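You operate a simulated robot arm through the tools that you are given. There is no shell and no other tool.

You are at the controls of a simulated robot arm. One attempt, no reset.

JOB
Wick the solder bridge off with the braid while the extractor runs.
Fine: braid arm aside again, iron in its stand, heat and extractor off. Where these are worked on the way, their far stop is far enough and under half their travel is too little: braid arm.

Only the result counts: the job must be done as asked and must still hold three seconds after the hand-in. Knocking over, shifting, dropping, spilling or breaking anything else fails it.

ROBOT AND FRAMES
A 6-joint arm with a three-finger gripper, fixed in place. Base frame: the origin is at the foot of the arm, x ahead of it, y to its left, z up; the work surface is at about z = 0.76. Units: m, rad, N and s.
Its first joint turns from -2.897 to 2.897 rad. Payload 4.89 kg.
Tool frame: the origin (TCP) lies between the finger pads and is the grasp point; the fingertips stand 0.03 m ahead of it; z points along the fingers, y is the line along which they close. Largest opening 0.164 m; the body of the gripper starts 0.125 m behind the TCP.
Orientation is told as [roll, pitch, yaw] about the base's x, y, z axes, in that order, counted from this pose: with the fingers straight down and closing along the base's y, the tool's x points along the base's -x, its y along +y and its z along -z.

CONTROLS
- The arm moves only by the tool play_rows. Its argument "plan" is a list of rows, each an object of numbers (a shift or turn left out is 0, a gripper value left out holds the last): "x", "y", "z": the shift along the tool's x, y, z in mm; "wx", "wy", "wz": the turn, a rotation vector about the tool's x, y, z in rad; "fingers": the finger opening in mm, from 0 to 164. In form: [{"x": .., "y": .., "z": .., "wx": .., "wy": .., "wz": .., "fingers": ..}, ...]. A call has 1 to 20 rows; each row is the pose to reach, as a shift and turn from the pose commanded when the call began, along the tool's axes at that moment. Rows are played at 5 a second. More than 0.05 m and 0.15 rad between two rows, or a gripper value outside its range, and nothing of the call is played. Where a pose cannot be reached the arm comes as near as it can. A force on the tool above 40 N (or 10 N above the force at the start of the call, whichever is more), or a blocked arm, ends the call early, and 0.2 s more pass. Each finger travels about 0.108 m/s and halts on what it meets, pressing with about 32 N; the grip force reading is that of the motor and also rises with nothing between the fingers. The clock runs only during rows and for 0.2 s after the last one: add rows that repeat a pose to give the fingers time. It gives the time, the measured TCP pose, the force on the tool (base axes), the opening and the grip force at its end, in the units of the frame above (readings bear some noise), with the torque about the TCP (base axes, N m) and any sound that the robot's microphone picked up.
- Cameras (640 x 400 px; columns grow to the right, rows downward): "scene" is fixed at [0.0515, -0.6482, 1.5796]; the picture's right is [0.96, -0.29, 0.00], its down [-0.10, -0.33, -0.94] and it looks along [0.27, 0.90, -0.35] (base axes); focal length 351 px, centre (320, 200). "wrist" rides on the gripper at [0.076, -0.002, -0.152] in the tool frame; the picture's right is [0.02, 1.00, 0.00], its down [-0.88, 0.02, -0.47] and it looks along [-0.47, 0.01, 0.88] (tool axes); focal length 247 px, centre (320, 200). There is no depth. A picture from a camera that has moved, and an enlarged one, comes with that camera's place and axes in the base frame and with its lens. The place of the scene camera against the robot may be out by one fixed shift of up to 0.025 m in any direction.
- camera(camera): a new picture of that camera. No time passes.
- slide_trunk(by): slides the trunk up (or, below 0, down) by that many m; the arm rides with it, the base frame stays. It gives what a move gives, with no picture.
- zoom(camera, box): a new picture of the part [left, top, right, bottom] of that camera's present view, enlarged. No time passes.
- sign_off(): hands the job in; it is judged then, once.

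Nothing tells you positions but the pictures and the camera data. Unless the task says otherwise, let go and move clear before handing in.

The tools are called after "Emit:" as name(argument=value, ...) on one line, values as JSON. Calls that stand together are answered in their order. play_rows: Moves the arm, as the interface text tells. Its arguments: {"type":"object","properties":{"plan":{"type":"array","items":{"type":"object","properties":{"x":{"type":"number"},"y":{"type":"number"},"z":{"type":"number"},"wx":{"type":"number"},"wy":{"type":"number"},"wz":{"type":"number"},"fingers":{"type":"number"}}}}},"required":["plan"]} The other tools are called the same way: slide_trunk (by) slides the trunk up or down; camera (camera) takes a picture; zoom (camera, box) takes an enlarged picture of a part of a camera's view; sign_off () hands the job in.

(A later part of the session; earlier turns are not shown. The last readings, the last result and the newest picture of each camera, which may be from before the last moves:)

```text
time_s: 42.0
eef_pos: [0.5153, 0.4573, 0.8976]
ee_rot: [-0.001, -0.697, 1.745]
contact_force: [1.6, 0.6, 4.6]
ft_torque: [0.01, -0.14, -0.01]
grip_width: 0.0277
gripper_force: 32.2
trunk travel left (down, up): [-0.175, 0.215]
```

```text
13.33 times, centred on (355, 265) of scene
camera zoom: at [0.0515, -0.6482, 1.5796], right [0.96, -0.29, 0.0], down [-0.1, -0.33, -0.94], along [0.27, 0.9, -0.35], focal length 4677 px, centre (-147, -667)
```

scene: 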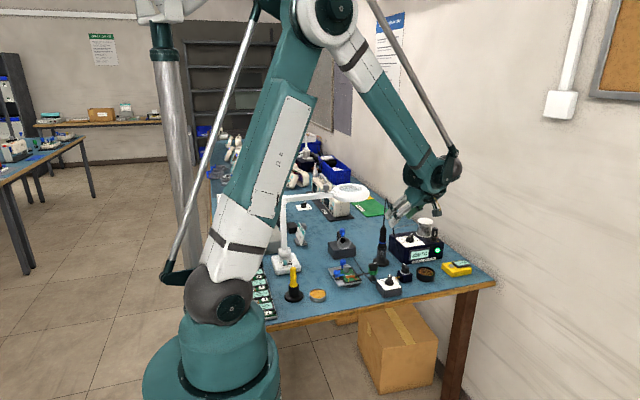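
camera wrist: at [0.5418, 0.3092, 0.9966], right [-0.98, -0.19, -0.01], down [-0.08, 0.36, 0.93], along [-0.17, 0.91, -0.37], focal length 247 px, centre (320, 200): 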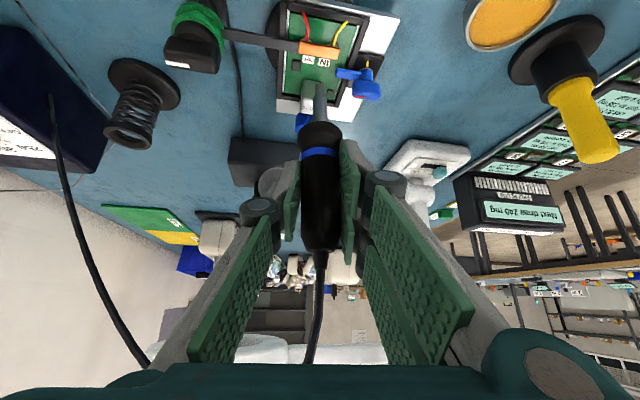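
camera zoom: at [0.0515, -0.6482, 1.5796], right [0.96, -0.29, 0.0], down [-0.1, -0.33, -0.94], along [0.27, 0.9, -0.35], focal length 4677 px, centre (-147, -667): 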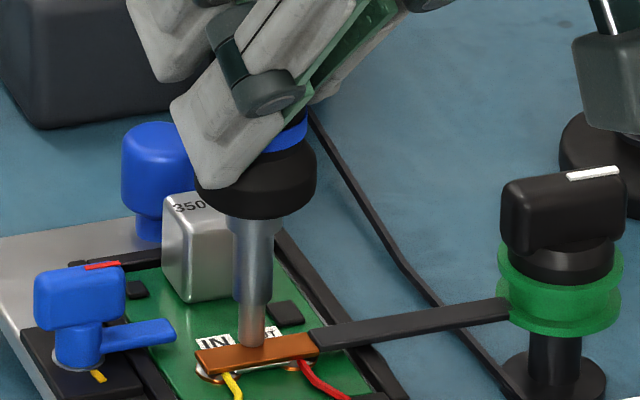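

The tip is touching the braid (4.6 N upward) right over the bridge. I hold it here and watch.

Emit:
play_rows(plan=[{"x": 0.4, "z": 0.1}, {"x": 0.4, "z": 0.1}, {"x": 0.4, "z": 0.1}, {"x": 0.4, "z": 0.1}, {"x": 0.4, "z": 0.1}, {"x": 0.4, "z": 0.1}, {"x": 0.4, "z": 0.1}, {"x": 0.4, "z": 0.1}, {"x": 0.4, "z": 0.1}, {"x": 0.4, "z": 0.1}])

Emit:
zoom(camera="wrist", box=[280, 40, 360, 100])

Emit:
zoom(camera="scene", box=[335, 250, 375, 280])

Emit:
zoom(camera="scene", box=[300, 200, 460, 300])

```text
time_s: 44.2
eef_pos: [0.5163, 0.4582, 0.8989]
ee_rot: [-0.001, -0.698, 1.745]
contact_force: [0.7, -0.5, 6.9]
ft_torque: [0.01, -0.03, -0.03]
grip_width: 0.0275
gripper_force: 31.9
trunk travel left (down, up): [-0.175, 0.215]
```

```text
6.67 times, centred on (320, 70) of wrist
camera zoom: at [0.5451, 0.3038, 0.9674], right [-0.98, -0.19, -0.01], down [-0.08, 0.36, 0.93], along [-0.17, 0.91, -0.37], focal length 1646 px, centre (320, 1067)
```

zoom: 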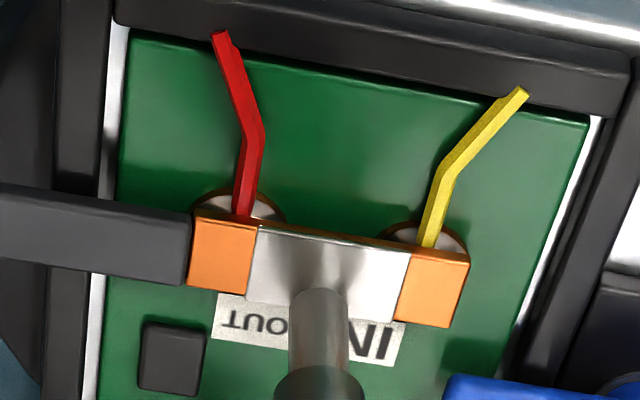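

```text
13.33 times, centred on (355, 265) of scene
camera zoom: at [0.0515, -0.6482, 1.5796], right [0.96, -0.29, 0.0], down [-0.1, -0.33, -0.94], along [0.27, 0.9, -0.35], focal length 4677 px, centre (-147, -667)
```

zoom: 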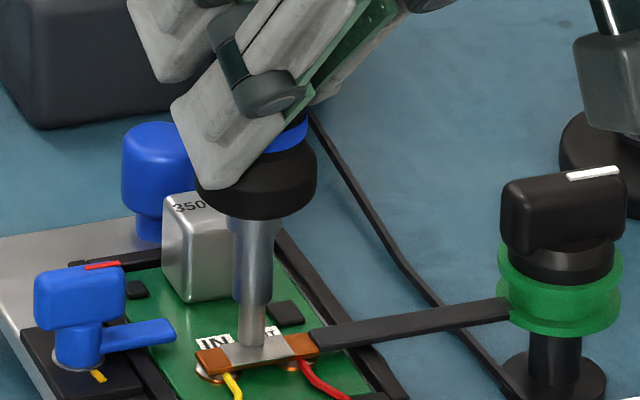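

```text
4.00 times, centred on (380, 250) of scene
camera zoom: at [0.0515, -0.6482, 1.5796], right [0.96, -0.29, 0.0], down [-0.1, -0.33, -0.94], along [0.27, 0.9, -0.35], focal length 1403 px, centre (80, 0)
```

zoom: 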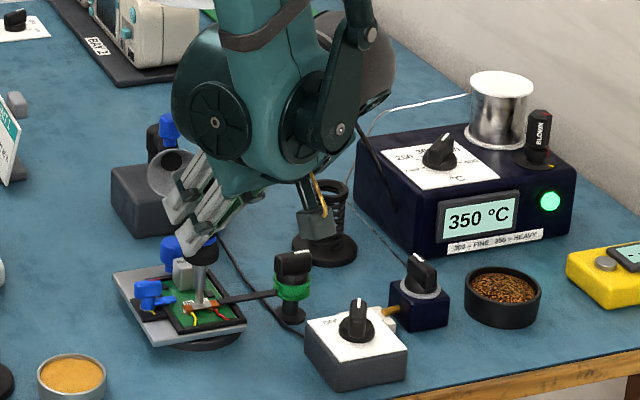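

The middle of the braid has turned silver, so it has soaked up the solder, and the bridge strip is gone. I lift the iron straight up and check the board.

Emit:
play_rows(plan=[{"x": -6, "z": -7.2}, {"x": -16, "z": -19.1}, {"x": -32, "z": -38.1}, {"x": -53, "z": -63.2}, {"x": -74.1, "z": -88.3}, {"x": -74.1, "z": -88.3}])

Emit:
zoom(camera="wrist", box=[260, 0, 400, 100])

Emit:
zoom(camera="scene", box=[335, 250, 375, 290])

```text
time_s: 45.6
eef_pos: [0.5154, 0.4561, 1.0138]
ee_rot: [0.0, -0.7, 1.745]
contact_force: [-0.1, 0.0, -0.8]
ft_torque: [0.0, -0.03, -0.03]
grip_width: 0.0275
gripper_force: 31.7
trunk travel left (down, up): [-0.175, 0.215]
```

```text
4.00 times, centred on (330, 50) of wrist
camera zoom: at [0.5438, 0.3015, 1.0826], right [-0.98, -0.19, -0.01], down [-0.08, 0.36, 0.93], along [-0.17, 0.91, -0.37], focal length 988 px, centre (280, 800)
```

zoom: 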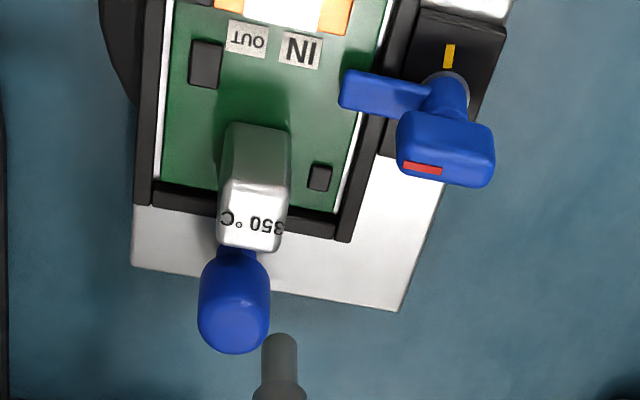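

```text
10.00 times, centred on (355, 270) of scene
camera zoom: at [0.0515, -0.6482, 1.5796], right [0.96, -0.29, 0.0], down [-0.1, -0.33, -0.94], along [0.27, 0.9, -0.35], focal length 3508 px, centre (-30, -500)
```

zoom: 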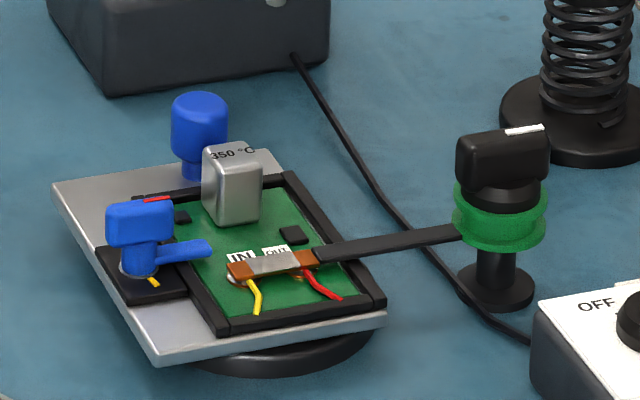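

The board is undisturbed. Now carry the iron back above its stand.

Emit:
play_rows(plan=[{"x": -5.5, "y": -20.8, "z": 4.6}, {"x": -13.7, "y": -51.9, "z": 11.5}, {"x": -21.9, "y": -83, "z": 18.4}, {"x": -30.1, "y": -114.2, "z": 25.2}, {"x": -38.3, "y": -145.3, "z": 32.1}, {"x": -46.5, "y": -176.5, "z": 39}, {"x": -52, "y": -197, "z": 43.6}, {"x": -54.7, "y": -207.6, "z": 45.9}, {"x": -54.7, "y": -207.6, "z": 45.9}])

Emit:
zoom(camera="wrist", box=[240, 20, 400, 180])

Emit:
zoom(camera="scene", box=[340, 180, 450, 280])

```text
time_s: 47.6
eef_pos: [0.708, 0.5647, 1.0131]
ee_rot: [0.0, -0.698, 1.746]
contact_force: [0.2, 0.2, -1.2]
ft_torque: [-0.01, 0.0, 0.05]
grip_width: 0.0274
gripper_force: 31.9
trunk travel left (down, up): [-0.175, 0.215]
```

```text
2.50 times, centred on (320, 100) of wrist
camera zoom: at [0.7367, 0.4103, 1.0825], right [-0.98, -0.19, -0.01], down [-0.08, 0.36, 0.93], along [-0.17, 0.91, -0.37], focal length 617 px, centre (320, 450)
```

zoom: 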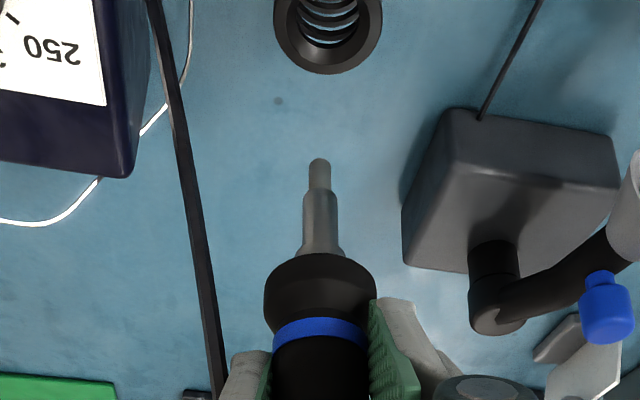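

```text
4.00 times, centred on (395, 230) of scene
camera zoom: at [0.0515, -0.6482, 1.5796], right [0.96, -0.29, 0.0], down [-0.1, -0.33, -0.94], along [0.27, 0.9, -0.35], focal length 1403 px, centre (20, 80)
```

zoom: 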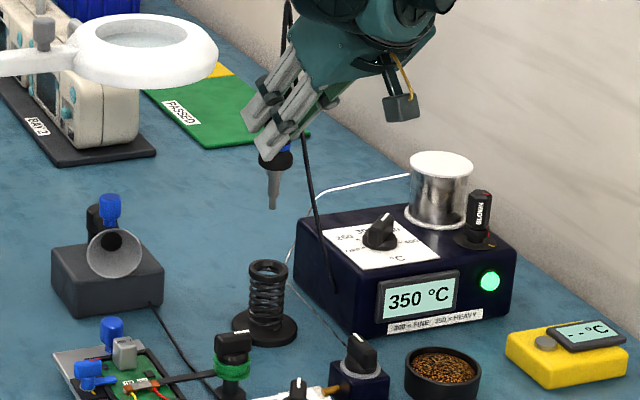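

Compared with the picture taken when lifting, the arm is about 2 mm low in x and 3 mm high in y. I correct that and go half way down.

Emit:
play_rows(plan=[{"x": 2.5, "y": -1.5, "z": -2.1}, {"x": 15.4, "y": -1.5, "z": 13.2}, {"x": 28.2, "y": -1.5, "z": 28.5}, {"x": 41.1, "y": -1.5, "z": 43.9}, {"x": 41.1, "y": -1.5, "z": 43.9}])

Emit:
camera(camera="wrist")

Emit:
zoom(camera="wrist", box=[260, 10, 380, 150])

Emit:
zoom(camera="scene", box=[360, 210, 420, 270])

```text
time_s: 48.8
eef_pos: [0.7084, 0.5616, 0.9537]
ee_rot: [0.0, -0.698, 1.745]
contact_force: [0.1, -1.0, -0.3]
ft_torque: [0.0, 0.01, -0.01]
grip_width: 0.0273
gripper_force: 31.5
trunk travel left (down, up): [-0.175, 0.215]
```

```text
taken
camera wrist: at [0.7384, 0.4066, 1.0227], right [-0.98, -0.19, -0.01], down [-0.08, 0.36, 0.93], along [-0.17, 0.91, -0.37], focal length 247 px, centre (320, 200)
```

wrist: 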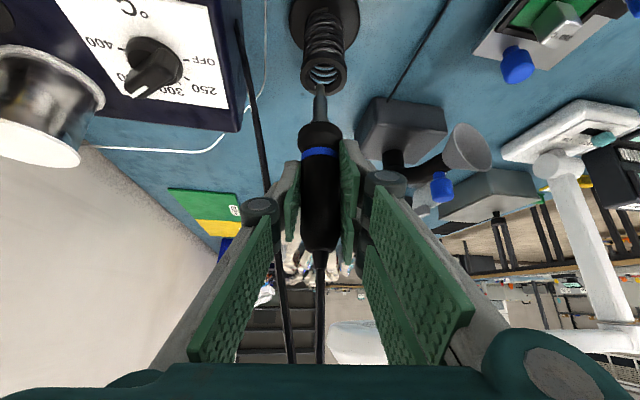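

```text
2.86 times, centred on (320, 80) of wrist
camera zoom: at [0.7384, 0.4066, 1.0227], right [-0.98, -0.19, -0.01], down [-0.08, 0.36, 0.93], along [-0.17, 0.91, -0.37], focal length 706 px, centre (320, 543)
```

zoom: 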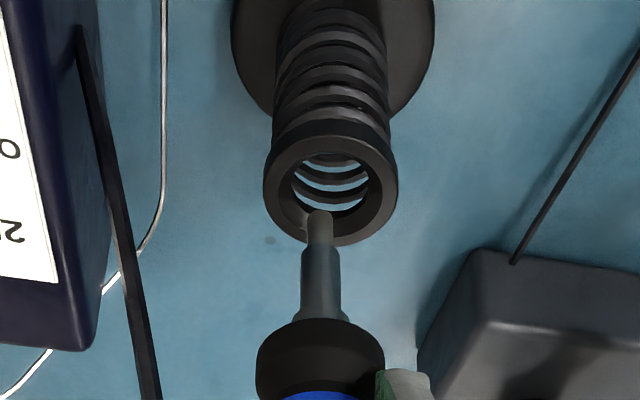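

```text
6.67 times, centred on (390, 240) of scene
camera zoom: at [0.0515, -0.6482, 1.5796], right [0.96, -0.29, 0.0], down [-0.1, -0.33, -0.94], along [0.27, 0.9, -0.35], focal length 2339 px, centre (-147, -67)
```

zoom: 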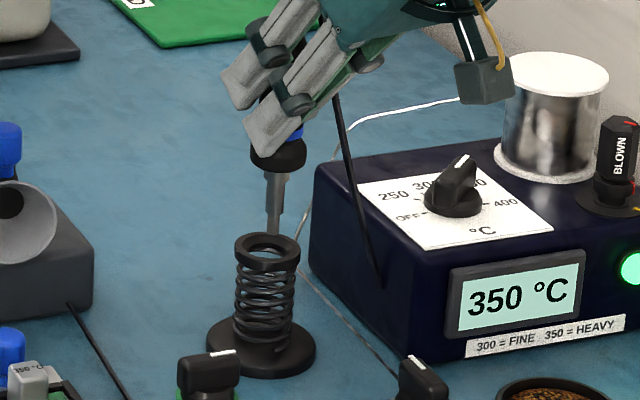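

Tip is entering the coil centrally and the position matches the lift-out pose within a millimetre. I continue down slowly.

Emit:
play_rows(plan=[{"x": 6.43, "z": 7.66}, {"x": 12.86, "z": 15.32}, {"x": 19.3, "z": 23}, {"x": 25.7, "z": 30.6}, {"x": 32.1, "z": 38.3}, {"x": 32.1, "z": 38.3}])

Emit:
zoom(camera="scene", box=[360, 210, 420, 270])

Emit:
zoom(camera="wrist", box=[260, 40, 380, 180])

```text
time_s: 50.2
eef_pos: [0.7091, 0.5603, 0.9044]
ee_rot: [-0.001, -0.699, 1.744]
contact_force: [-0.9, 0.5, -0.9]
ft_torque: [0.04, 0.02, -0.01]
grip_width: 0.0272
gripper_force: 32.3
trunk travel left (down, up): [-0.175, 0.215]
```

```text
6.67 times, centred on (390, 240) of scene
camera zoom: at [0.0515, -0.6482, 1.5796], right [0.96, -0.29, 0.0], down [-0.1, -0.33, -0.94], along [0.27, 0.9, -0.35], focal length 2339 px, centre (-147, -67)
```

zoom: 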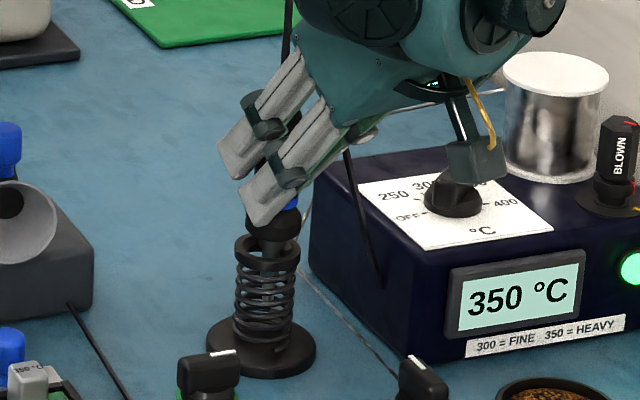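

```text
2.86 times, centred on (320, 110) of wrist
camera zoom: at [0.7386, 0.4071, 0.9734], right [-0.98, -0.19, -0.01], down [-0.08, 0.36, 0.93], along [-0.17, 0.91, -0.37], focal length 706 px, centre (320, 457)
```

zoom: 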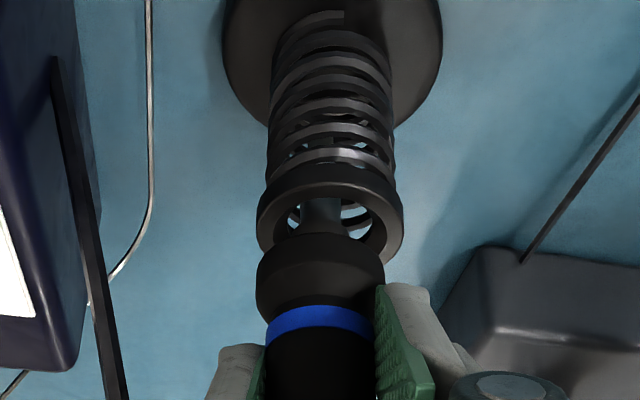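

The collar is about 12 mm above its seat with the barrel inside the ring. I lower the last bit in small steps.

Emit:
play_rows(plan=[{"x": 1.9, "y": 0.8, "z": 2.3}, {"x": 3.9, "y": 0.8, "z": 4.6}, {"x": 5.8, "y": 0.8, "z": 6.9}, {"x": 6.8, "y": 0.8, "z": 8.1}, {"x": 6.8, "y": 0.8, "z": 8.1}])

Emit:
zoom(camera="wrist", box=[260, 60, 380, 200])

Emit:
zoom(camera="scene", box=[360, 210, 420, 270])

```text
time_s: 51.4
eef_pos: [0.7091, 0.5611, 0.8934]
ee_rot: [0.0, -0.699, 1.745]
contact_force: [0.3, 0.9, -0.6]
ft_torque: [0.0, -0.01, -0.01]
grip_width: 0.0274
gripper_force: 32.1
trunk travel left (down, up): [-0.175, 0.215]
```

```text
2.86 times, centred on (320, 130) of wrist
camera zoom: at [0.7382, 0.4061, 0.9621], right [-0.98, -0.19, -0.01], down [-0.08, 0.36, 0.93], along [-0.17, 0.91, -0.37], focal length 706 px, centre (320, 400)
```

zoom: 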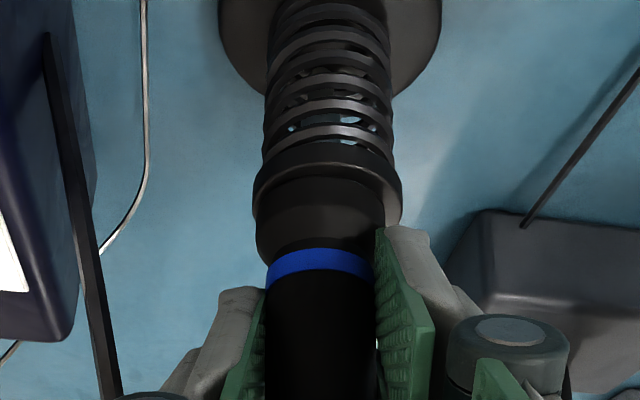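

```text
6.67 times, centred on (390, 240) of scene
camera zoom: at [0.0515, -0.6482, 1.5796], right [0.96, -0.29, 0.0], down [-0.1, -0.33, -0.94], along [0.27, 0.9, -0.35], focal length 2339 px, centre (-147, -67)
```

zoom: 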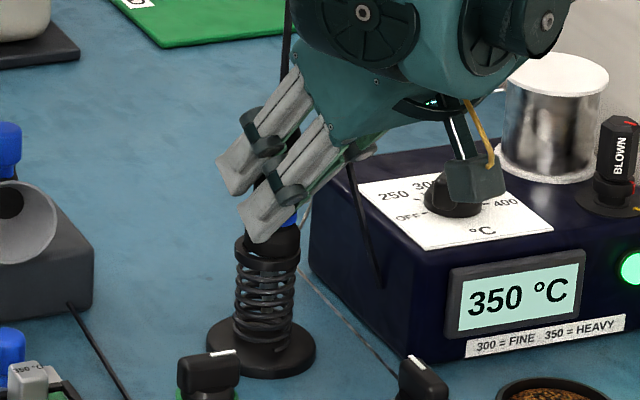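

Nearly identical to the original seated picture. I lower in half-millimetre steps to touch the seat.

Emit:
play_rows(plan=[{"x": 0.32, "z": 0.38}, {"x": 0.64, "z": 0.77}, {"x": 0.96, "z": 1.15}, {"x": 0.96, "z": 1.15}])

```text
time_s: 52.6
eef_pos: [0.7087, 0.5597, 0.8928]
ee_rot: [0.0, -0.701, 1.745]
contact_force: [-2.7, -7.4, 24.2]
ft_torque: [-0.6, 0.26, 0.03]
grip_width: 0.0275
gripper_force: 31.6
trunk travel left (down, up): [-0.175, 0.215]
stopped in row 4: the force on the tool passed its limit at 41 N (the readings are from after the stop); the commanded pose is now the measured one
```

It has reached the seat firmly; I back off a little to relieve the load.

Emit:
play_rows(plan=[{"x": -0.5, "z": -0.6}, {"x": -0.5, "z": -0.6}])

Emit:
zoom(camera="wrist", box=[260, 60, 380, 200])

Emit:
zoom(camera="scene", box=[360, 210, 420, 270])

```text
time_s: 53.2
eef_pos: [0.7091, 0.5608, 0.8935]
ee_rot: [-0.002, -0.7, 1.746]
contact_force: [-1.9, -7.1, 22.2]
ft_torque: [-0.52, 0.28, 0.0]
grip_width: 0.0272
gripper_force: 32.2
trunk travel left (down, up): [-0.175, 0.215]
```

```text
2.86 times, centred on (320, 130) of wrist
camera zoom: at [0.7381, 0.4064, 0.9613], right [-0.98, -0.19, -0.01], down [-0.08, 0.36, 0.93], along [-0.17, 0.91, -0.37], focal length 706 px, centre (320, 400)
```

zoom: 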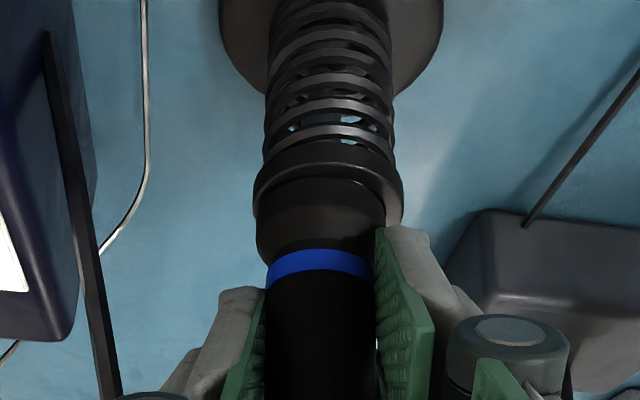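

```text
6.67 times, centred on (390, 240) of scene
camera zoom: at [0.0515, -0.6482, 1.5796], right [0.96, -0.29, 0.0], down [-0.1, -0.33, -0.94], along [0.27, 0.9, -0.35], focal length 2339 px, centre (-147, -67)
```

zoom: 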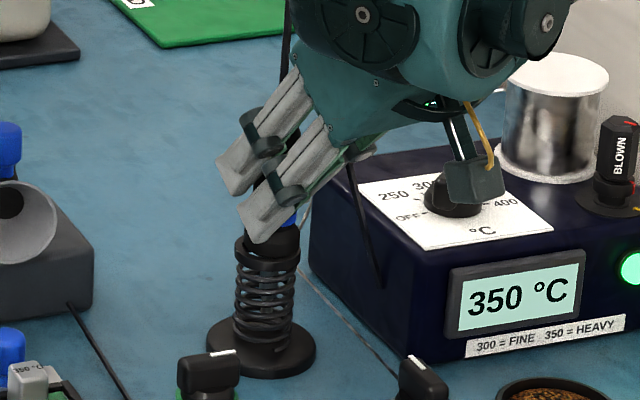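

Emit:
play_rows(plan=[{"x": -0.5, "z": -0.6}, {"x": -0.7, "z": -0.8}, {"x": -0.7, "z": -0.8}])

```text
time_s: 54.0
eef_pos: [0.7103, 0.5603, 0.8935]
ee_rot: [-0.002, -0.699, 1.747]
contact_force: [-4.2, -0.1, 3.7]
ft_torque: [-0.03, 0.29, -0.05]
grip_width: 0.0273
gripper_force: 31.6
trunk travel left (down, up): [-0.175, 0.215]
```

Load is nearly gone. I open the fingers slowly.

Emit:
play_rows(plan=[{"fingers": 32}, {"fingers": 40}, {"fingers": 54}, {"fingers": 54}])

Emit:
camera(camera="wrist")

Emit:
zoom(camera="wrist", box=[260, 60, 380, 200])

Emit:
zoom(camera="scene", box=[360, 210, 420, 270])

```text
time_s: 55.0
eef_pos: [0.7103, 0.5604, 0.8928]
ee_rot: [0.0, -0.7, 1.743]
contact_force: [-1.0, 0.3, 0.1]
ft_torque: [-0.02, 0.0, 0.0]
grip_width: 0.0541
gripper_force: 0.1
trunk travel left (down, up): [-0.175, 0.215]
```

```text
taken
camera wrist: at [0.7392, 0.4068, 0.9616], right [-0.98, -0.19, -0.01], down [-0.08, 0.36, 0.93], along [-0.17, 0.91, -0.37], focal length 247 px, centre (320, 200)
```

wrist: 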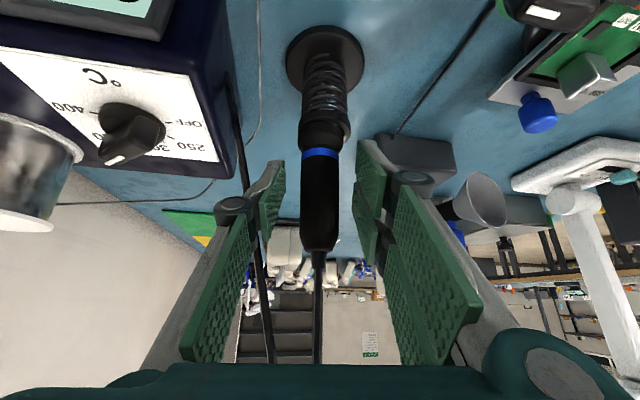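

```text
2.86 times, centred on (320, 130) of wrist
camera zoom: at [0.7392, 0.4068, 0.9616], right [-0.98, -0.19, -0.01], down [-0.08, 0.36, 0.93], along [-0.17, 0.91, -0.37], focal length 706 px, centre (320, 400)
```

zoom: 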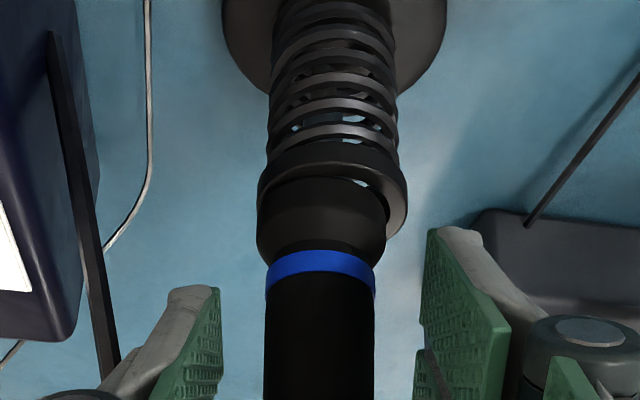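

```text
6.67 times, centred on (390, 240) of scene
camera zoom: at [0.0515, -0.6482, 1.5796], right [0.96, -0.29, 0.0], down [-0.1, -0.33, -0.94], along [0.27, 0.9, -0.35], focal length 2339 px, centre (-147, -67)
```

zoom: 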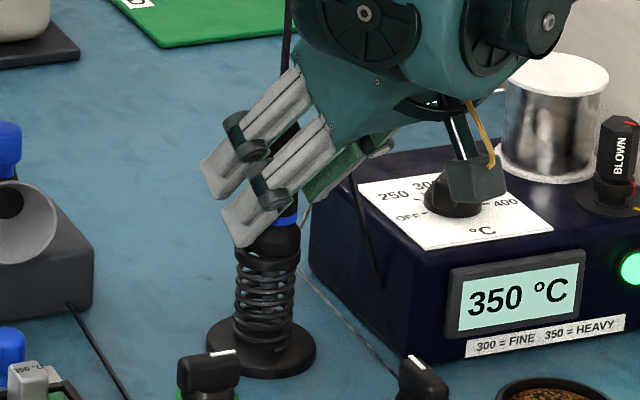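

The iron stands in its coil at the original height. I retreat along the tool axis and check.

Emit:
play_rows(plan=[{"z": -25}, {"z": -60}, {"z": -100}, {"z": -140}, {"z": -140}])

Emit:
camera(camera="wrist")

Emit:
zoom(camera="wrist", box=[240, 60, 400, 180])

Emit:
zoom(camera="scene", box=[340, 180, 450, 280])

```text
time_s: 56.2
eef_pos: [0.7244, 0.4719, 1.0026]
ee_rot: [-0.002, -0.7, 1.746]
contact_force: [-0.1, 0.0, 0.8]
ft_torque: [-0.02, -0.04, 0.0]
grip_width: 0.0541
gripper_force: 0.1
trunk travel left (down, up): [-0.175, 0.215]
```

```text
taken
camera wrist: at [0.7538, 0.3164, 1.0703], right [-0.98, -0.19, -0.01], down [-0.08, 0.36, 0.93], along [-0.17, 0.91, -0.37], focal length 247 px, centre (320, 200)
```

wrist: 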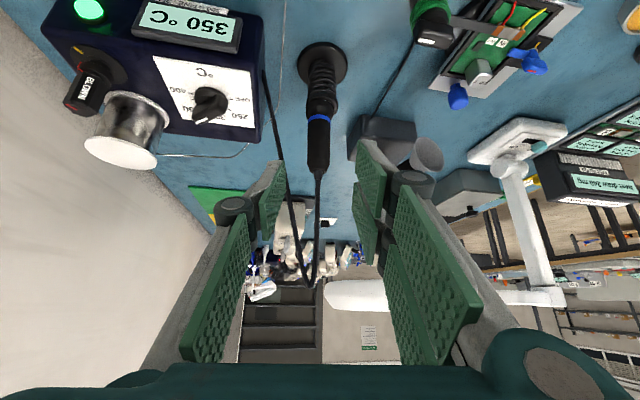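

```text
3.33 times, centred on (320, 120) of wrist
camera zoom: at [0.7538, 0.3164, 1.0703], right [-0.98, -0.19, -0.01], down [-0.08, 0.36, 0.93], along [-0.17, 0.91, -0.37], focal length 823 px, centre (320, 467)
```

zoom: 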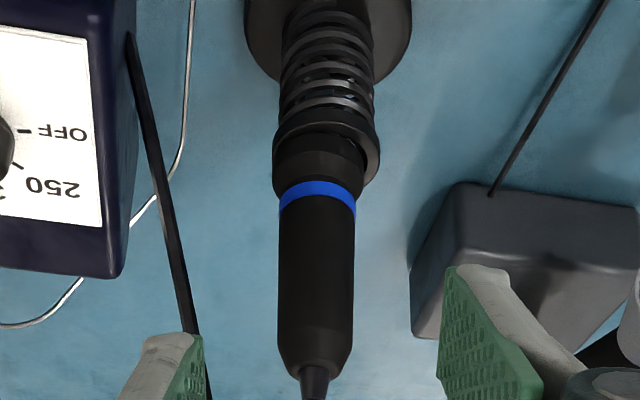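

```text
4.00 times, centred on (395, 230) of scene
camera zoom: at [0.0515, -0.6482, 1.5796], right [0.96, -0.29, 0.0], down [-0.1, -0.33, -0.94], along [0.27, 0.9, -0.35], focal length 1403 px, centre (20, 80)
```

zoom: 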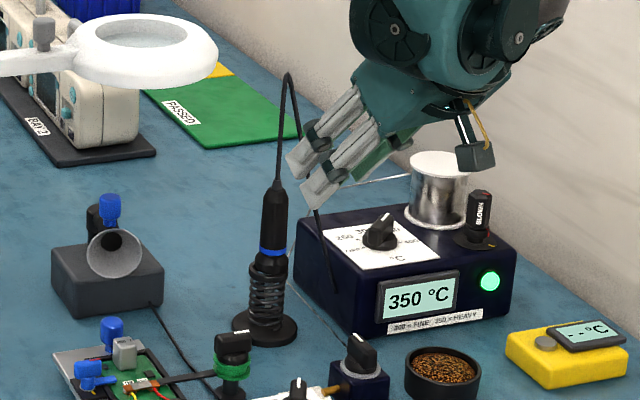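

Iron is back. I'll compare with the initial picture in the same frame to be sure it's seated upright.

Emit:
zoom(camera="scene", box=[350, 190, 414, 270])

Emit:
zoom(camera="scene", box=[320, 210, 480, 310])

```text
5.00 times, centred on (382, 230) of scene
camera zoom: at [0.0515, -0.6482, 1.5796], right [0.96, -0.29, 0.0], down [-0.1, -0.33, -0.94], along [0.27, 0.9, -0.35], focal length 1754 px, centre (10, 50)
```

zoom: 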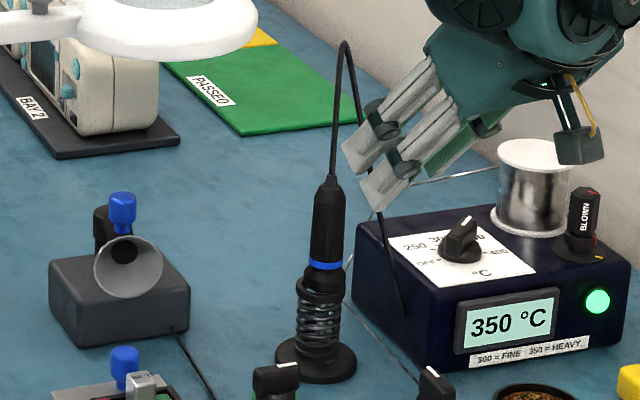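

```text
4.00 times, centred on (400, 260) of scene
camera zoom: at [0.0515, -0.6482, 1.5796], right [0.96, -0.29, 0.0], down [-0.1, -0.33, -0.94], along [0.27, 0.9, -0.35], focal length 1403 px, centre (0, -40)
```

zoom: 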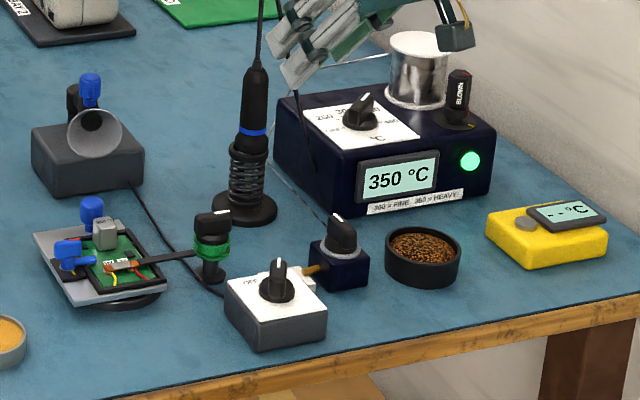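

The iron rests about 3–4 mm off its original spot in +x. To be safe I'll re-grip it and re-seat it in the centre.

Emit:
play_rows(plan=[{"z": 40}, {"z": 80}, {"z": 115}, {"z": 139}, {"z": 139}, {"z": 139, "fingers": 40}, {"z": 139, "fingers": 30}, {"z": 139, "fingers": 30}])

Emit:
zoom(camera="wrist", box=[240, 60, 400, 200])

```text
time_s: 58.0
eef_pos: [0.7103, 0.5619, 0.8947]
ee_rot: [-0.001, -0.7, 1.745]
contact_force: [0.0, 0.7, -0.6]
ft_torque: [-0.01, -0.01, -0.04]
grip_width: 0.0301
gripper_force: 0.0
trunk travel left (down, up): [-0.175, 0.215]
```

```text
2.86 times, centred on (320, 130) of wrist
camera zoom: at [0.7397, 0.4066, 0.9625], right [-0.98, -0.19, -0.01], down [-0.08, 0.36, 0.93], along [-0.17, 0.91, -0.37], focal length 706 px, centre (320, 400)
```

zoom: 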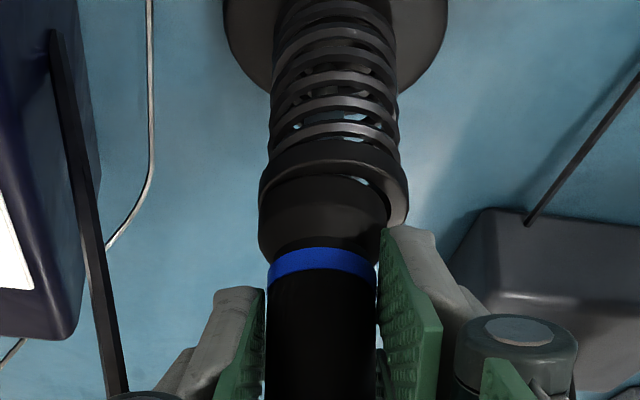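

Emit:
play_rows(plan=[{"fingers": 22}, {"fingers": 20}, {"fingers": 20}, {"x": -2.6, "z": -3.1}, {"x": -5.1, "z": -6.1}, {"x": -7.3, "y": 1.5, "z": -4.3}, {"x": -7.3, "y": 1.5, "z": -4.3}])

Emit:
zoom(camera="wrist", box=[240, 60, 400, 200])

Emit:
zoom(camera="scene", box=[350, 190, 414, 270])

```text
time_s: 59.6
eef_pos: [0.71, 0.5624, 0.9012]
ee_rot: [-0.002, -0.7, 1.744]
contact_force: [0.2, 0.3, -0.1]
ft_torque: [0.04, -0.01, 0.0]
grip_width: 0.0269
gripper_force: 31.8
trunk travel left (down, up): [-0.175, 0.215]
```

```text
2.86 times, centred on (320, 130) of wrist
camera zoom: at [0.7375, 0.4091, 0.9699], right [-0.98, -0.19, -0.01], down [-0.08, 0.36, 0.93], along [-0.17, 0.91, -0.37], focal length 706 px, centre (320, 400)
```

zoom: 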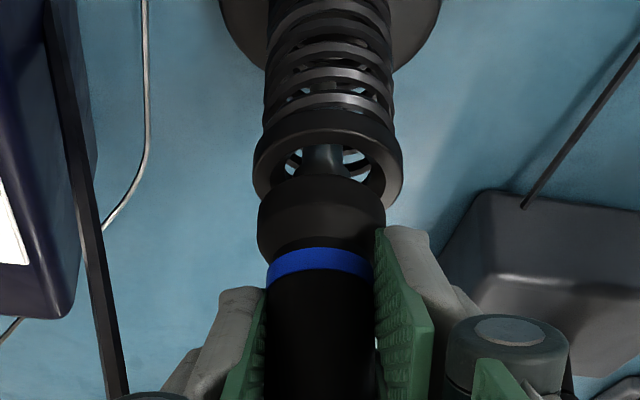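

```text
5.00 times, centred on (382, 230) of scene
camera zoom: at [0.0515, -0.6482, 1.5796], right [0.96, -0.29, 0.0], down [-0.1, -0.33, -0.94], along [0.27, 0.9, -0.35], focal length 1754 px, centre (10, 50)
```

zoom: 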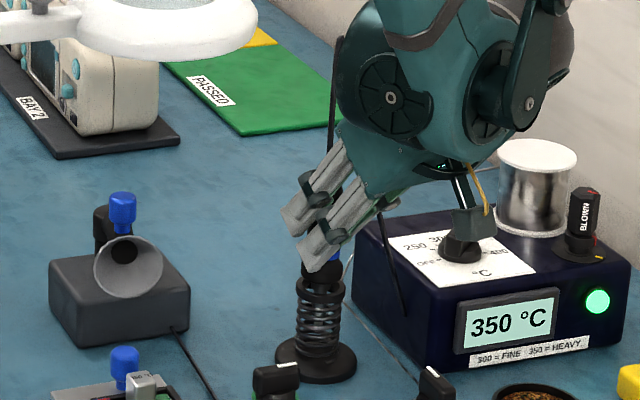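

Collar and ring now line up as in the original picture. I lower it gently again.

Emit:
play_rows(plan=[{"x": 1.6, "y": 0.5, "z": 1.9}, {"x": 3.2, "y": 0.5, "z": 3.8}, {"x": 4.2, "y": 0.5, "z": 5}, {"x": 4.8, "y": 0.5, "z": 5.7}, {"x": 4.8, "y": 0.5, "z": 5.7}])

Emit:
zoom(camera="wrist", box=[240, 60, 400, 200])

```text
time_s: 60.8
eef_pos: [0.7067, 0.5635, 0.8942]
ee_rot: [0.001, -0.701, 1.743]
contact_force: [0.7, 0.0, -0.7]
ft_torque: [0.0, 0.02, -0.01]
grip_width: 0.027
gripper_force: 32.0
trunk travel left (down, up): [-0.175, 0.215]
```

```text
2.86 times, centred on (320, 130) of wrist
camera zoom: at [0.7365, 0.409, 0.9632], right [-0.98, -0.19, -0.01], down [-0.08, 0.36, 0.93], along [-0.17, 0.91, -0.37], focal length 706 px, centre (320, 400)
```

zoom: 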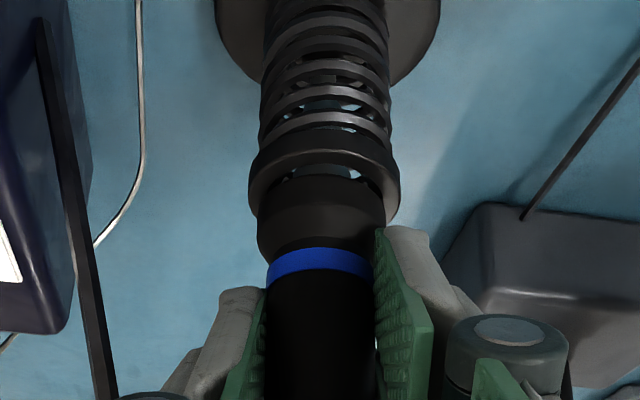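

Emit:
play_rows(plan=[{"y": -0.9}, {"x": 0.35, "y": -0.9, "z": 0.4}, {"x": 0.6, "y": -0.9, "z": 0.7}, {"x": 0.6, "y": -0.9, "z": 0.7}])

Emit:
zoom(camera="wrist", box=[240, 60, 400, 200])

```text
time_s: 61.8
eef_pos: [0.7102, 0.5625, 0.8943]
ee_rot: [-0.001, -0.7, 1.742]
contact_force: [-0.6, 0.0, -0.5]
ft_torque: [-0.03, 0.01, 0.04]
grip_width: 0.027
gripper_force: 31.9
trunk travel left (down, up): [-0.175, 0.215]
```

```text
2.86 times, centred on (320, 130) of wrist
camera zoom: at [0.7384, 0.4089, 0.9628], right [-0.98, -0.19, -0.01], down [-0.08, 0.36, 0.93], along [-0.17, 0.91, -0.37], focal length 706 px, centre (320, 400)
```

zoom: 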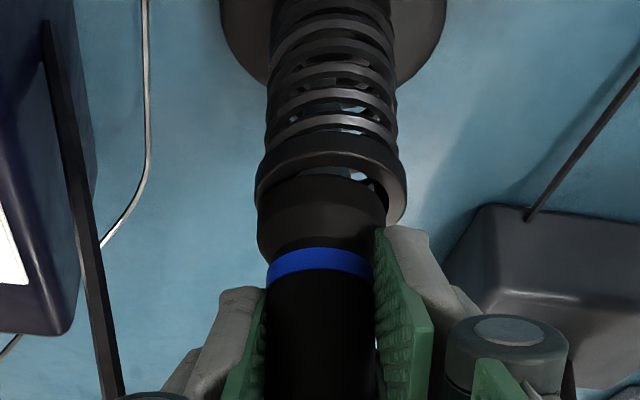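

Emit:
play_rows(plan=[{"x": 0.35, "y": 0.4, "z": 0.4}, {"x": 0.7, "y": 0.4, "z": 0.8}, {"x": 0.7, "y": 0.4, "z": 0.8}])

Emit:
zoom(camera="wrist", box=[240, 60, 400, 200])

```text
time_s: 62.6
eef_pos: [0.7085, 0.5631, 0.894]
ee_rot: [-0.002, -0.703, 1.745]
contact_force: [11.3, 10.2, 22.7]
ft_torque: [0.68, -0.27, -0.27]
grip_width: 0.0271
gripper_force: 32.3
trunk travel left (down, up): [-0.175, 0.215]
```

```text
2.86 times, centred on (320, 130) of wrist
camera zoom: at [0.7374, 0.4085, 0.9622], right [-0.98, -0.19, -0.02], down [-0.08, 0.36, 0.93], along [-0.17, 0.91, -0.37], focal length 706 px, centre (320, 400)
```

zoom: 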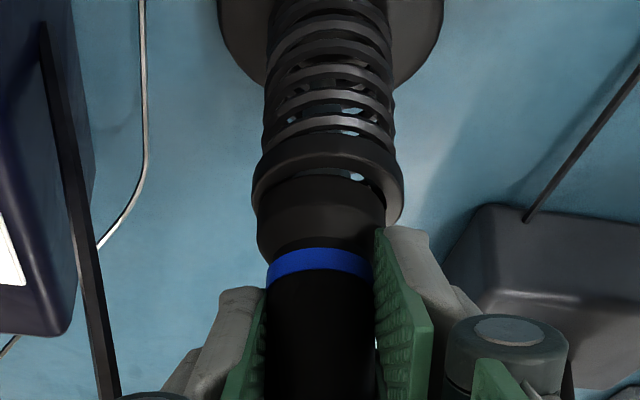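

Seated again with the same picture as the original. Relieve the load and release.

Emit:
play_rows(plan=[{"x": -0.4, "y": -0.3, "z": -0.3}, {"x": -0.9, "y": -0.6, "z": -0.4}, {"x": -0.9, "y": -0.6, "z": -0.4}])

```text
time_s: 63.4
eef_pos: [0.7095, 0.5616, 0.895]
ee_rot: [0.001, -0.7, 1.747]
contact_force: [5.0, 6.7, 15.7]
ft_torque: [0.44, -0.04, -0.15]
grip_width: 0.027
gripper_force: 32.1
trunk travel left (down, up): [-0.175, 0.215]
```

Emit:
play_rows(plan=[{"x": -0.4, "y": -0.2, "z": -0.4}, {"x": -0.6, "y": -0.3, "z": -0.5}, {"x": -0.6, "y": -0.3, "z": -0.5}])

```text
time_s: 64.2
eef_pos: [0.7096, 0.5629, 0.8946]
ee_rot: [-0.001, -0.7, 1.746]
contact_force: [-0.2, -0.2, -0.1]
ft_torque: [0.01, 0.06, 0.02]
grip_width: 0.0267
gripper_force: 32.3
trunk travel left (down, up): [-0.175, 0.215]
```

No load now. I open the fingers and back off.

Emit:
play_rows(plan=[{"fingers": 32}, {"fingers": 42}, {"fingers": 54}, {"fingers": 54}, {"z": -30}, {"z": -70}, {"z": -110}, {"z": -150}, {"z": -150}])

Emit:
zoom(camera="scene", box=[350, 190, 414, 270])

Emit:
zoom(camera="wrist", box=[240, 60, 400, 180])

```text
time_s: 66.2
eef_pos: [0.7252, 0.4684, 1.0098]
ee_rot: [-0.003, -0.701, 1.746]
contact_force: [-0.6, -0.3, 0.0]
ft_torque: [-0.02, -0.04, -0.05]
grip_width: 0.0539
gripper_force: 0.1
trunk travel left (down, up): [-0.175, 0.215]
```

```text
5.00 times, centred on (382, 230) of scene
camera zoom: at [0.0515, -0.6482, 1.5796], right [0.96, -0.29, 0.0], down [-0.1, -0.33, -0.94], along [0.27, 0.9, -0.35], focal length 1754 px, centre (10, 50)
```

zoom: 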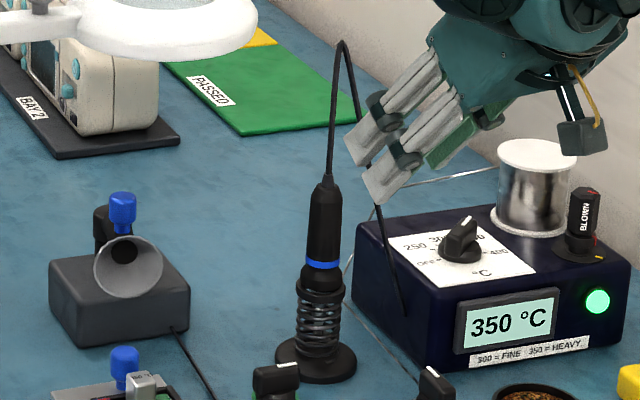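

```text
3.33 times, centred on (320, 120) of wrist
camera zoom: at [0.7537, 0.3136, 1.0784], right [-0.98, -0.19, -0.01], down [-0.08, 0.36, 0.93], along [-0.17, 0.91, -0.37], focal length 823 px, centre (320, 467)
```

zoom: 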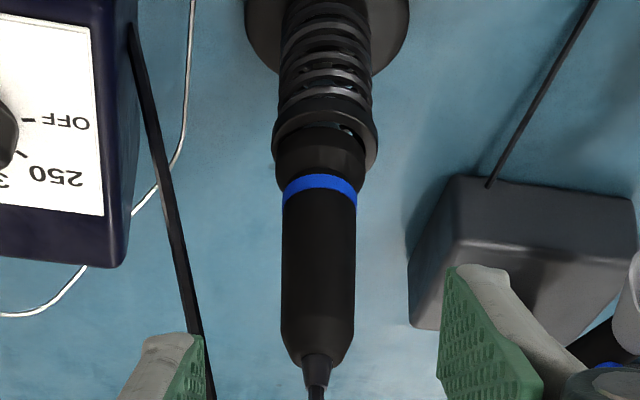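

The iron is back exactly where it started, upright. Next, the station dial at about (0.846, 0.571): it must go counter-clockwise from 350 to OFF, and it's near the reach limit, so I'll use a tool leaned outward a little. First I reduce the tilt and rise.

Emit:
play_rows(plan=[{"x": -12.9, "z": -15.3, "wy": 0.13}, {"x": -25.7, "z": -30.6, "wy": 0.27}, {"x": -38.6, "z": -45.9, "wy": 0.4}, {"x": -38.6, "z": -45.9, "wy": 0.4}])

```text
time_s: 67.2
eef_pos: [0.7244, 0.4661, 1.0705]
ee_rot: [0.0, -0.298, 1.745]
contact_force: [-0.3, 0.1, 1.1]
ft_torque: [-0.03, -0.03, -0.02]
grip_width: 0.0541
gripper_force: 0.0
trunk travel left (down, up): [-0.175, 0.215]
```

Emit:
play_rows(plan=[{"wx": 0.042, "wz": 0.1366}, {"wx": 0.0839, "wz": 0.2731}, {"wx": 0.1258, "wz": 0.4097}, {"wx": 0.1678, "wz": 0.5462}, {"wx": 0.2097, "wz": 0.6828}, {"wx": 0.2517, "wz": 0.8193}, {"wx": 0.2936, "wz": 0.9559}, {"wx": 0.2936, "wz": 0.9559}])

Emit:
camera(camera="wrist")

```text
time_s: 69.0
eef_pos: [0.7253, 0.4672, 1.0691]
ee_rot: [0.001, -0.3, 0.742]
contact_force: [0.3, 0.2, -0.6]
ft_torque: [0.0, -0.03, -0.01]
grip_width: 0.0539
gripper_force: 0.0
trunk travel left (down, up): [-0.175, 0.215]
```

```text
taken
camera wrist: at [0.6398, 0.3861, 1.193], right [-0.69, 0.72, -0.01], down [0.51, 0.49, 0.71], along [0.52, 0.49, -0.7], focal length 247 px, centre (320, 200)
```

wrist: 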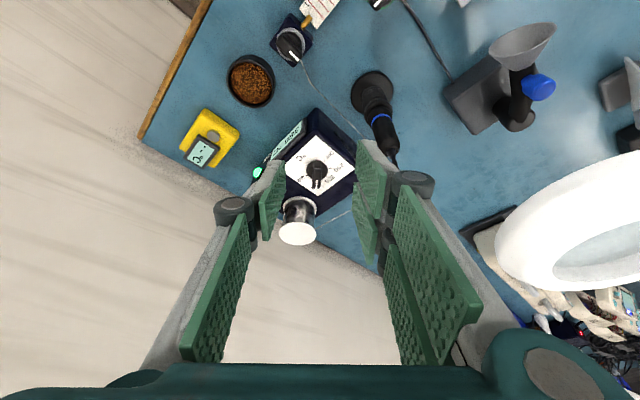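

Emit:
zoom(camera="wrist", box=[260, 110, 380, 230])

```text
3.33 times, centred on (320, 170) of wrist
camera zoom: at [0.6398, 0.3861, 1.193], right [-0.69, 0.72, -0.01], down [0.51, 0.49, 0.71], along [0.52, 0.49, -0.7], focal length 823 px, centre (320, 300)
```

zoom: 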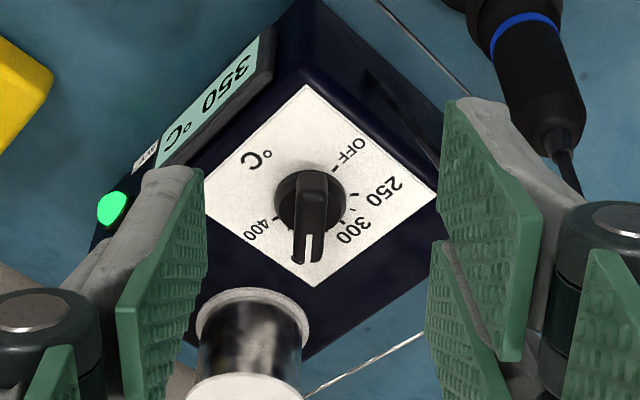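

The dial bar lines up with the fingers: 350 is at about 41° and OFF at about 190° (base angles), so it needs a turn of about 150° counter-clockwise. I reduce the lean to 0.2 rad and move over the dial to test the reach.

Emit:
play_rows(plan=[{"x": -34.7, "y": -1.1, "z": 10.7, "wy": 0.03}, {"x": -69.4, "y": -2.2, "z": 21.5, "wy": 0.06}, {"x": -104.1, "y": -3.3, "z": 32.2, "wy": 0.09}, {"x": -138.8, "y": -4.4, "z": 43, "wy": 0.1}, {"x": -124, "y": -4.4, "z": 90.7, "wy": 0.1, "fingers": 40}, {"x": -109.2, "y": -4.4, "z": 138.5, "wy": 0.1, "fingers": 40}, {"x": -109.2, "y": -4.4, "z": 138.5, "wy": 0.1, "fingers": 40}])

Emit:
camera(camera="wrist")

Emit:
zoom(camera="scene", box=[360, 180, 470, 270])

```text
time_s: 70.6
eef_pos: [0.8403, 0.561, 0.9682]
ee_rot: [0.002, -0.198, 0.744]
contact_force: [0.7, -0.3, 0.0]
ft_torque: [-0.02, 0.0, 0.0]
grip_width: 0.0399
gripper_force: 0.0
trunk travel left (down, up): [-0.175, 0.215]
```

```text
taken
camera wrist: at [0.7637, 0.4899, 1.1024], right [-0.69, 0.72, 0.0], down [0.55, 0.54, 0.64], along [0.46, 0.44, -0.77], focal length 247 px, centre (320, 200)
```

wrist: 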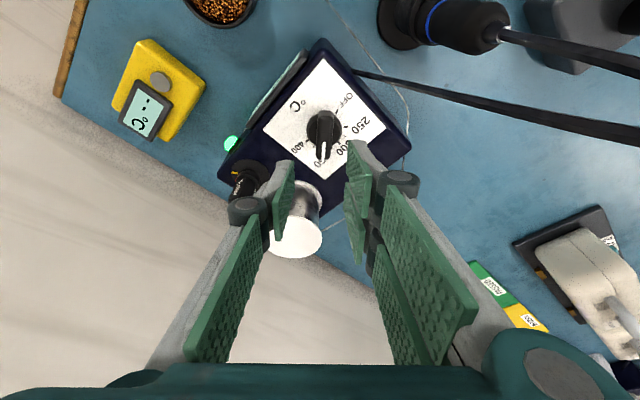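

```text
4.44 times, centred on (415, 225) of scene
camera zoom: at [0.0515, -0.6482, 1.5796], right [0.96, -0.29, 0.0], down [-0.1, -0.33, -0.94], along [0.27, 0.9, -0.35], focal length 1559 px, centre (-102, 89)
```

zoom: 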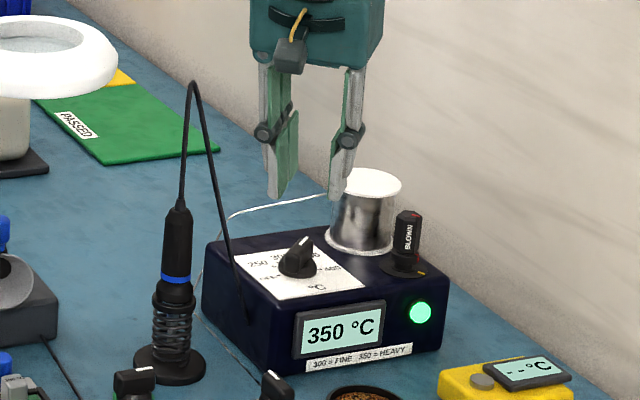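

Reach is fine at this lean. I'll zoom in for exact tick angles and see whether an upright tool is also reachable here.

Emit:
zoom(camera="wrist", box=[264, 80, 384, 180])

Emit:
play_rows(plan=[{"wy": 0.1}, {"wy": 0.18}, {"wy": 0.18}])

```text
4.00 times, centred on (324, 130) of wrist
camera zoom: at [0.7637, 0.4899, 1.1024], right [-0.69, 0.72, 0.0], down [0.55, 0.54, 0.64], along [0.46, 0.44, -0.77], focal length 988 px, centre (304, 480)
```

zoom: 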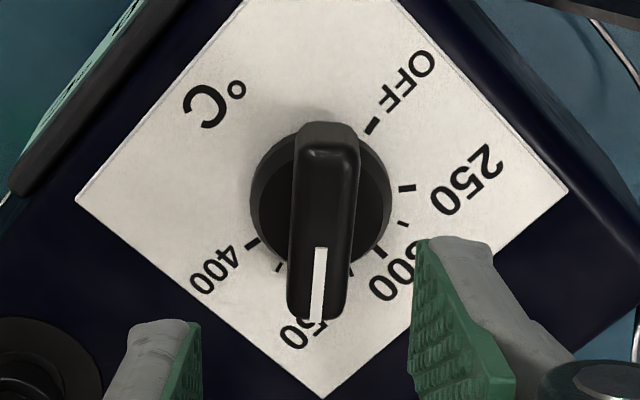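

```text
time_s: 71.4
eef_pos: [0.8363, 0.563, 0.9682]
ee_rot: [0.004, -0.017, 0.743]
contact_force: [0.2, -0.3, -1.1]
ft_torque: [-0.01, 0.03, -0.03]
grip_width: 0.0399
gripper_force: 0.1
trunk travel left (down, up): [-0.175, 0.215]
```

An upright tool also reaches there, so I can grip this dial like the others. I centre above it and lower to just above the knob.

Emit:
play_rows(plan=[{"x": -5, "y": 0.6, "z": 15, "wy": -0.02}, {"x": -9.7, "y": 0.6, "z": 43, "wy": -0.03}, {"x": -9.7, "y": 0.6, "z": 43, "wy": -0.03}])

Emit:
zoom(camera="wrist", box=[240, 80, 400, 240])

Emit:
zoom(camera="scene", box=[380, 200, 450, 260])

```text
time_s: 72.2
eef_pos: [0.8431, 0.5728, 0.9251]
ee_rot: [0.002, -0.048, 0.743]
contact_force: [-0.9, 0.4, 0.5]
ft_torque: [-0.02, 0.02, 0.04]
grip_width: 0.0399
gripper_force: 0.1
trunk travel left (down, up): [-0.175, 0.215]
```

```text
2.50 times, centred on (320, 160) of wrist
camera zoom: at [0.7836, 0.5143, 1.0748], right [-0.69, 0.72, 0.0], down [0.62, 0.59, 0.52], along [0.37, 0.36, -0.86], focal length 617 px, centre (320, 300)
```

zoom: 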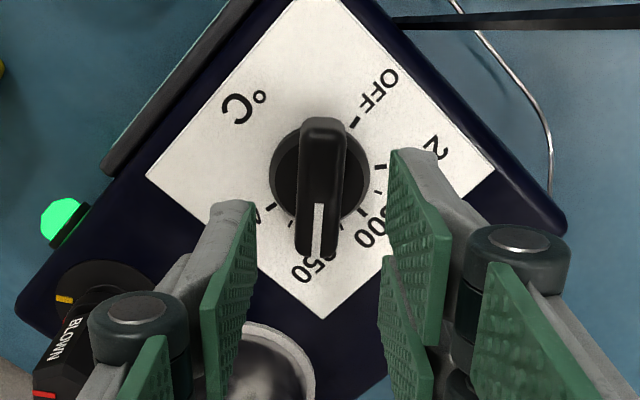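

```text
6.67 times, centred on (415, 230) of scene
camera zoom: at [0.0515, -0.6482, 1.5796], right [0.96, -0.29, 0.0], down [-0.1, -0.33, -0.94], along [0.27, 0.9, -0.35], focal length 2339 px, centre (-313, 0)
```

zoom: 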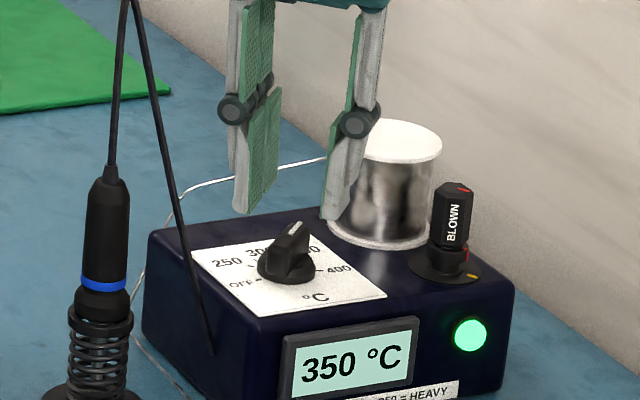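

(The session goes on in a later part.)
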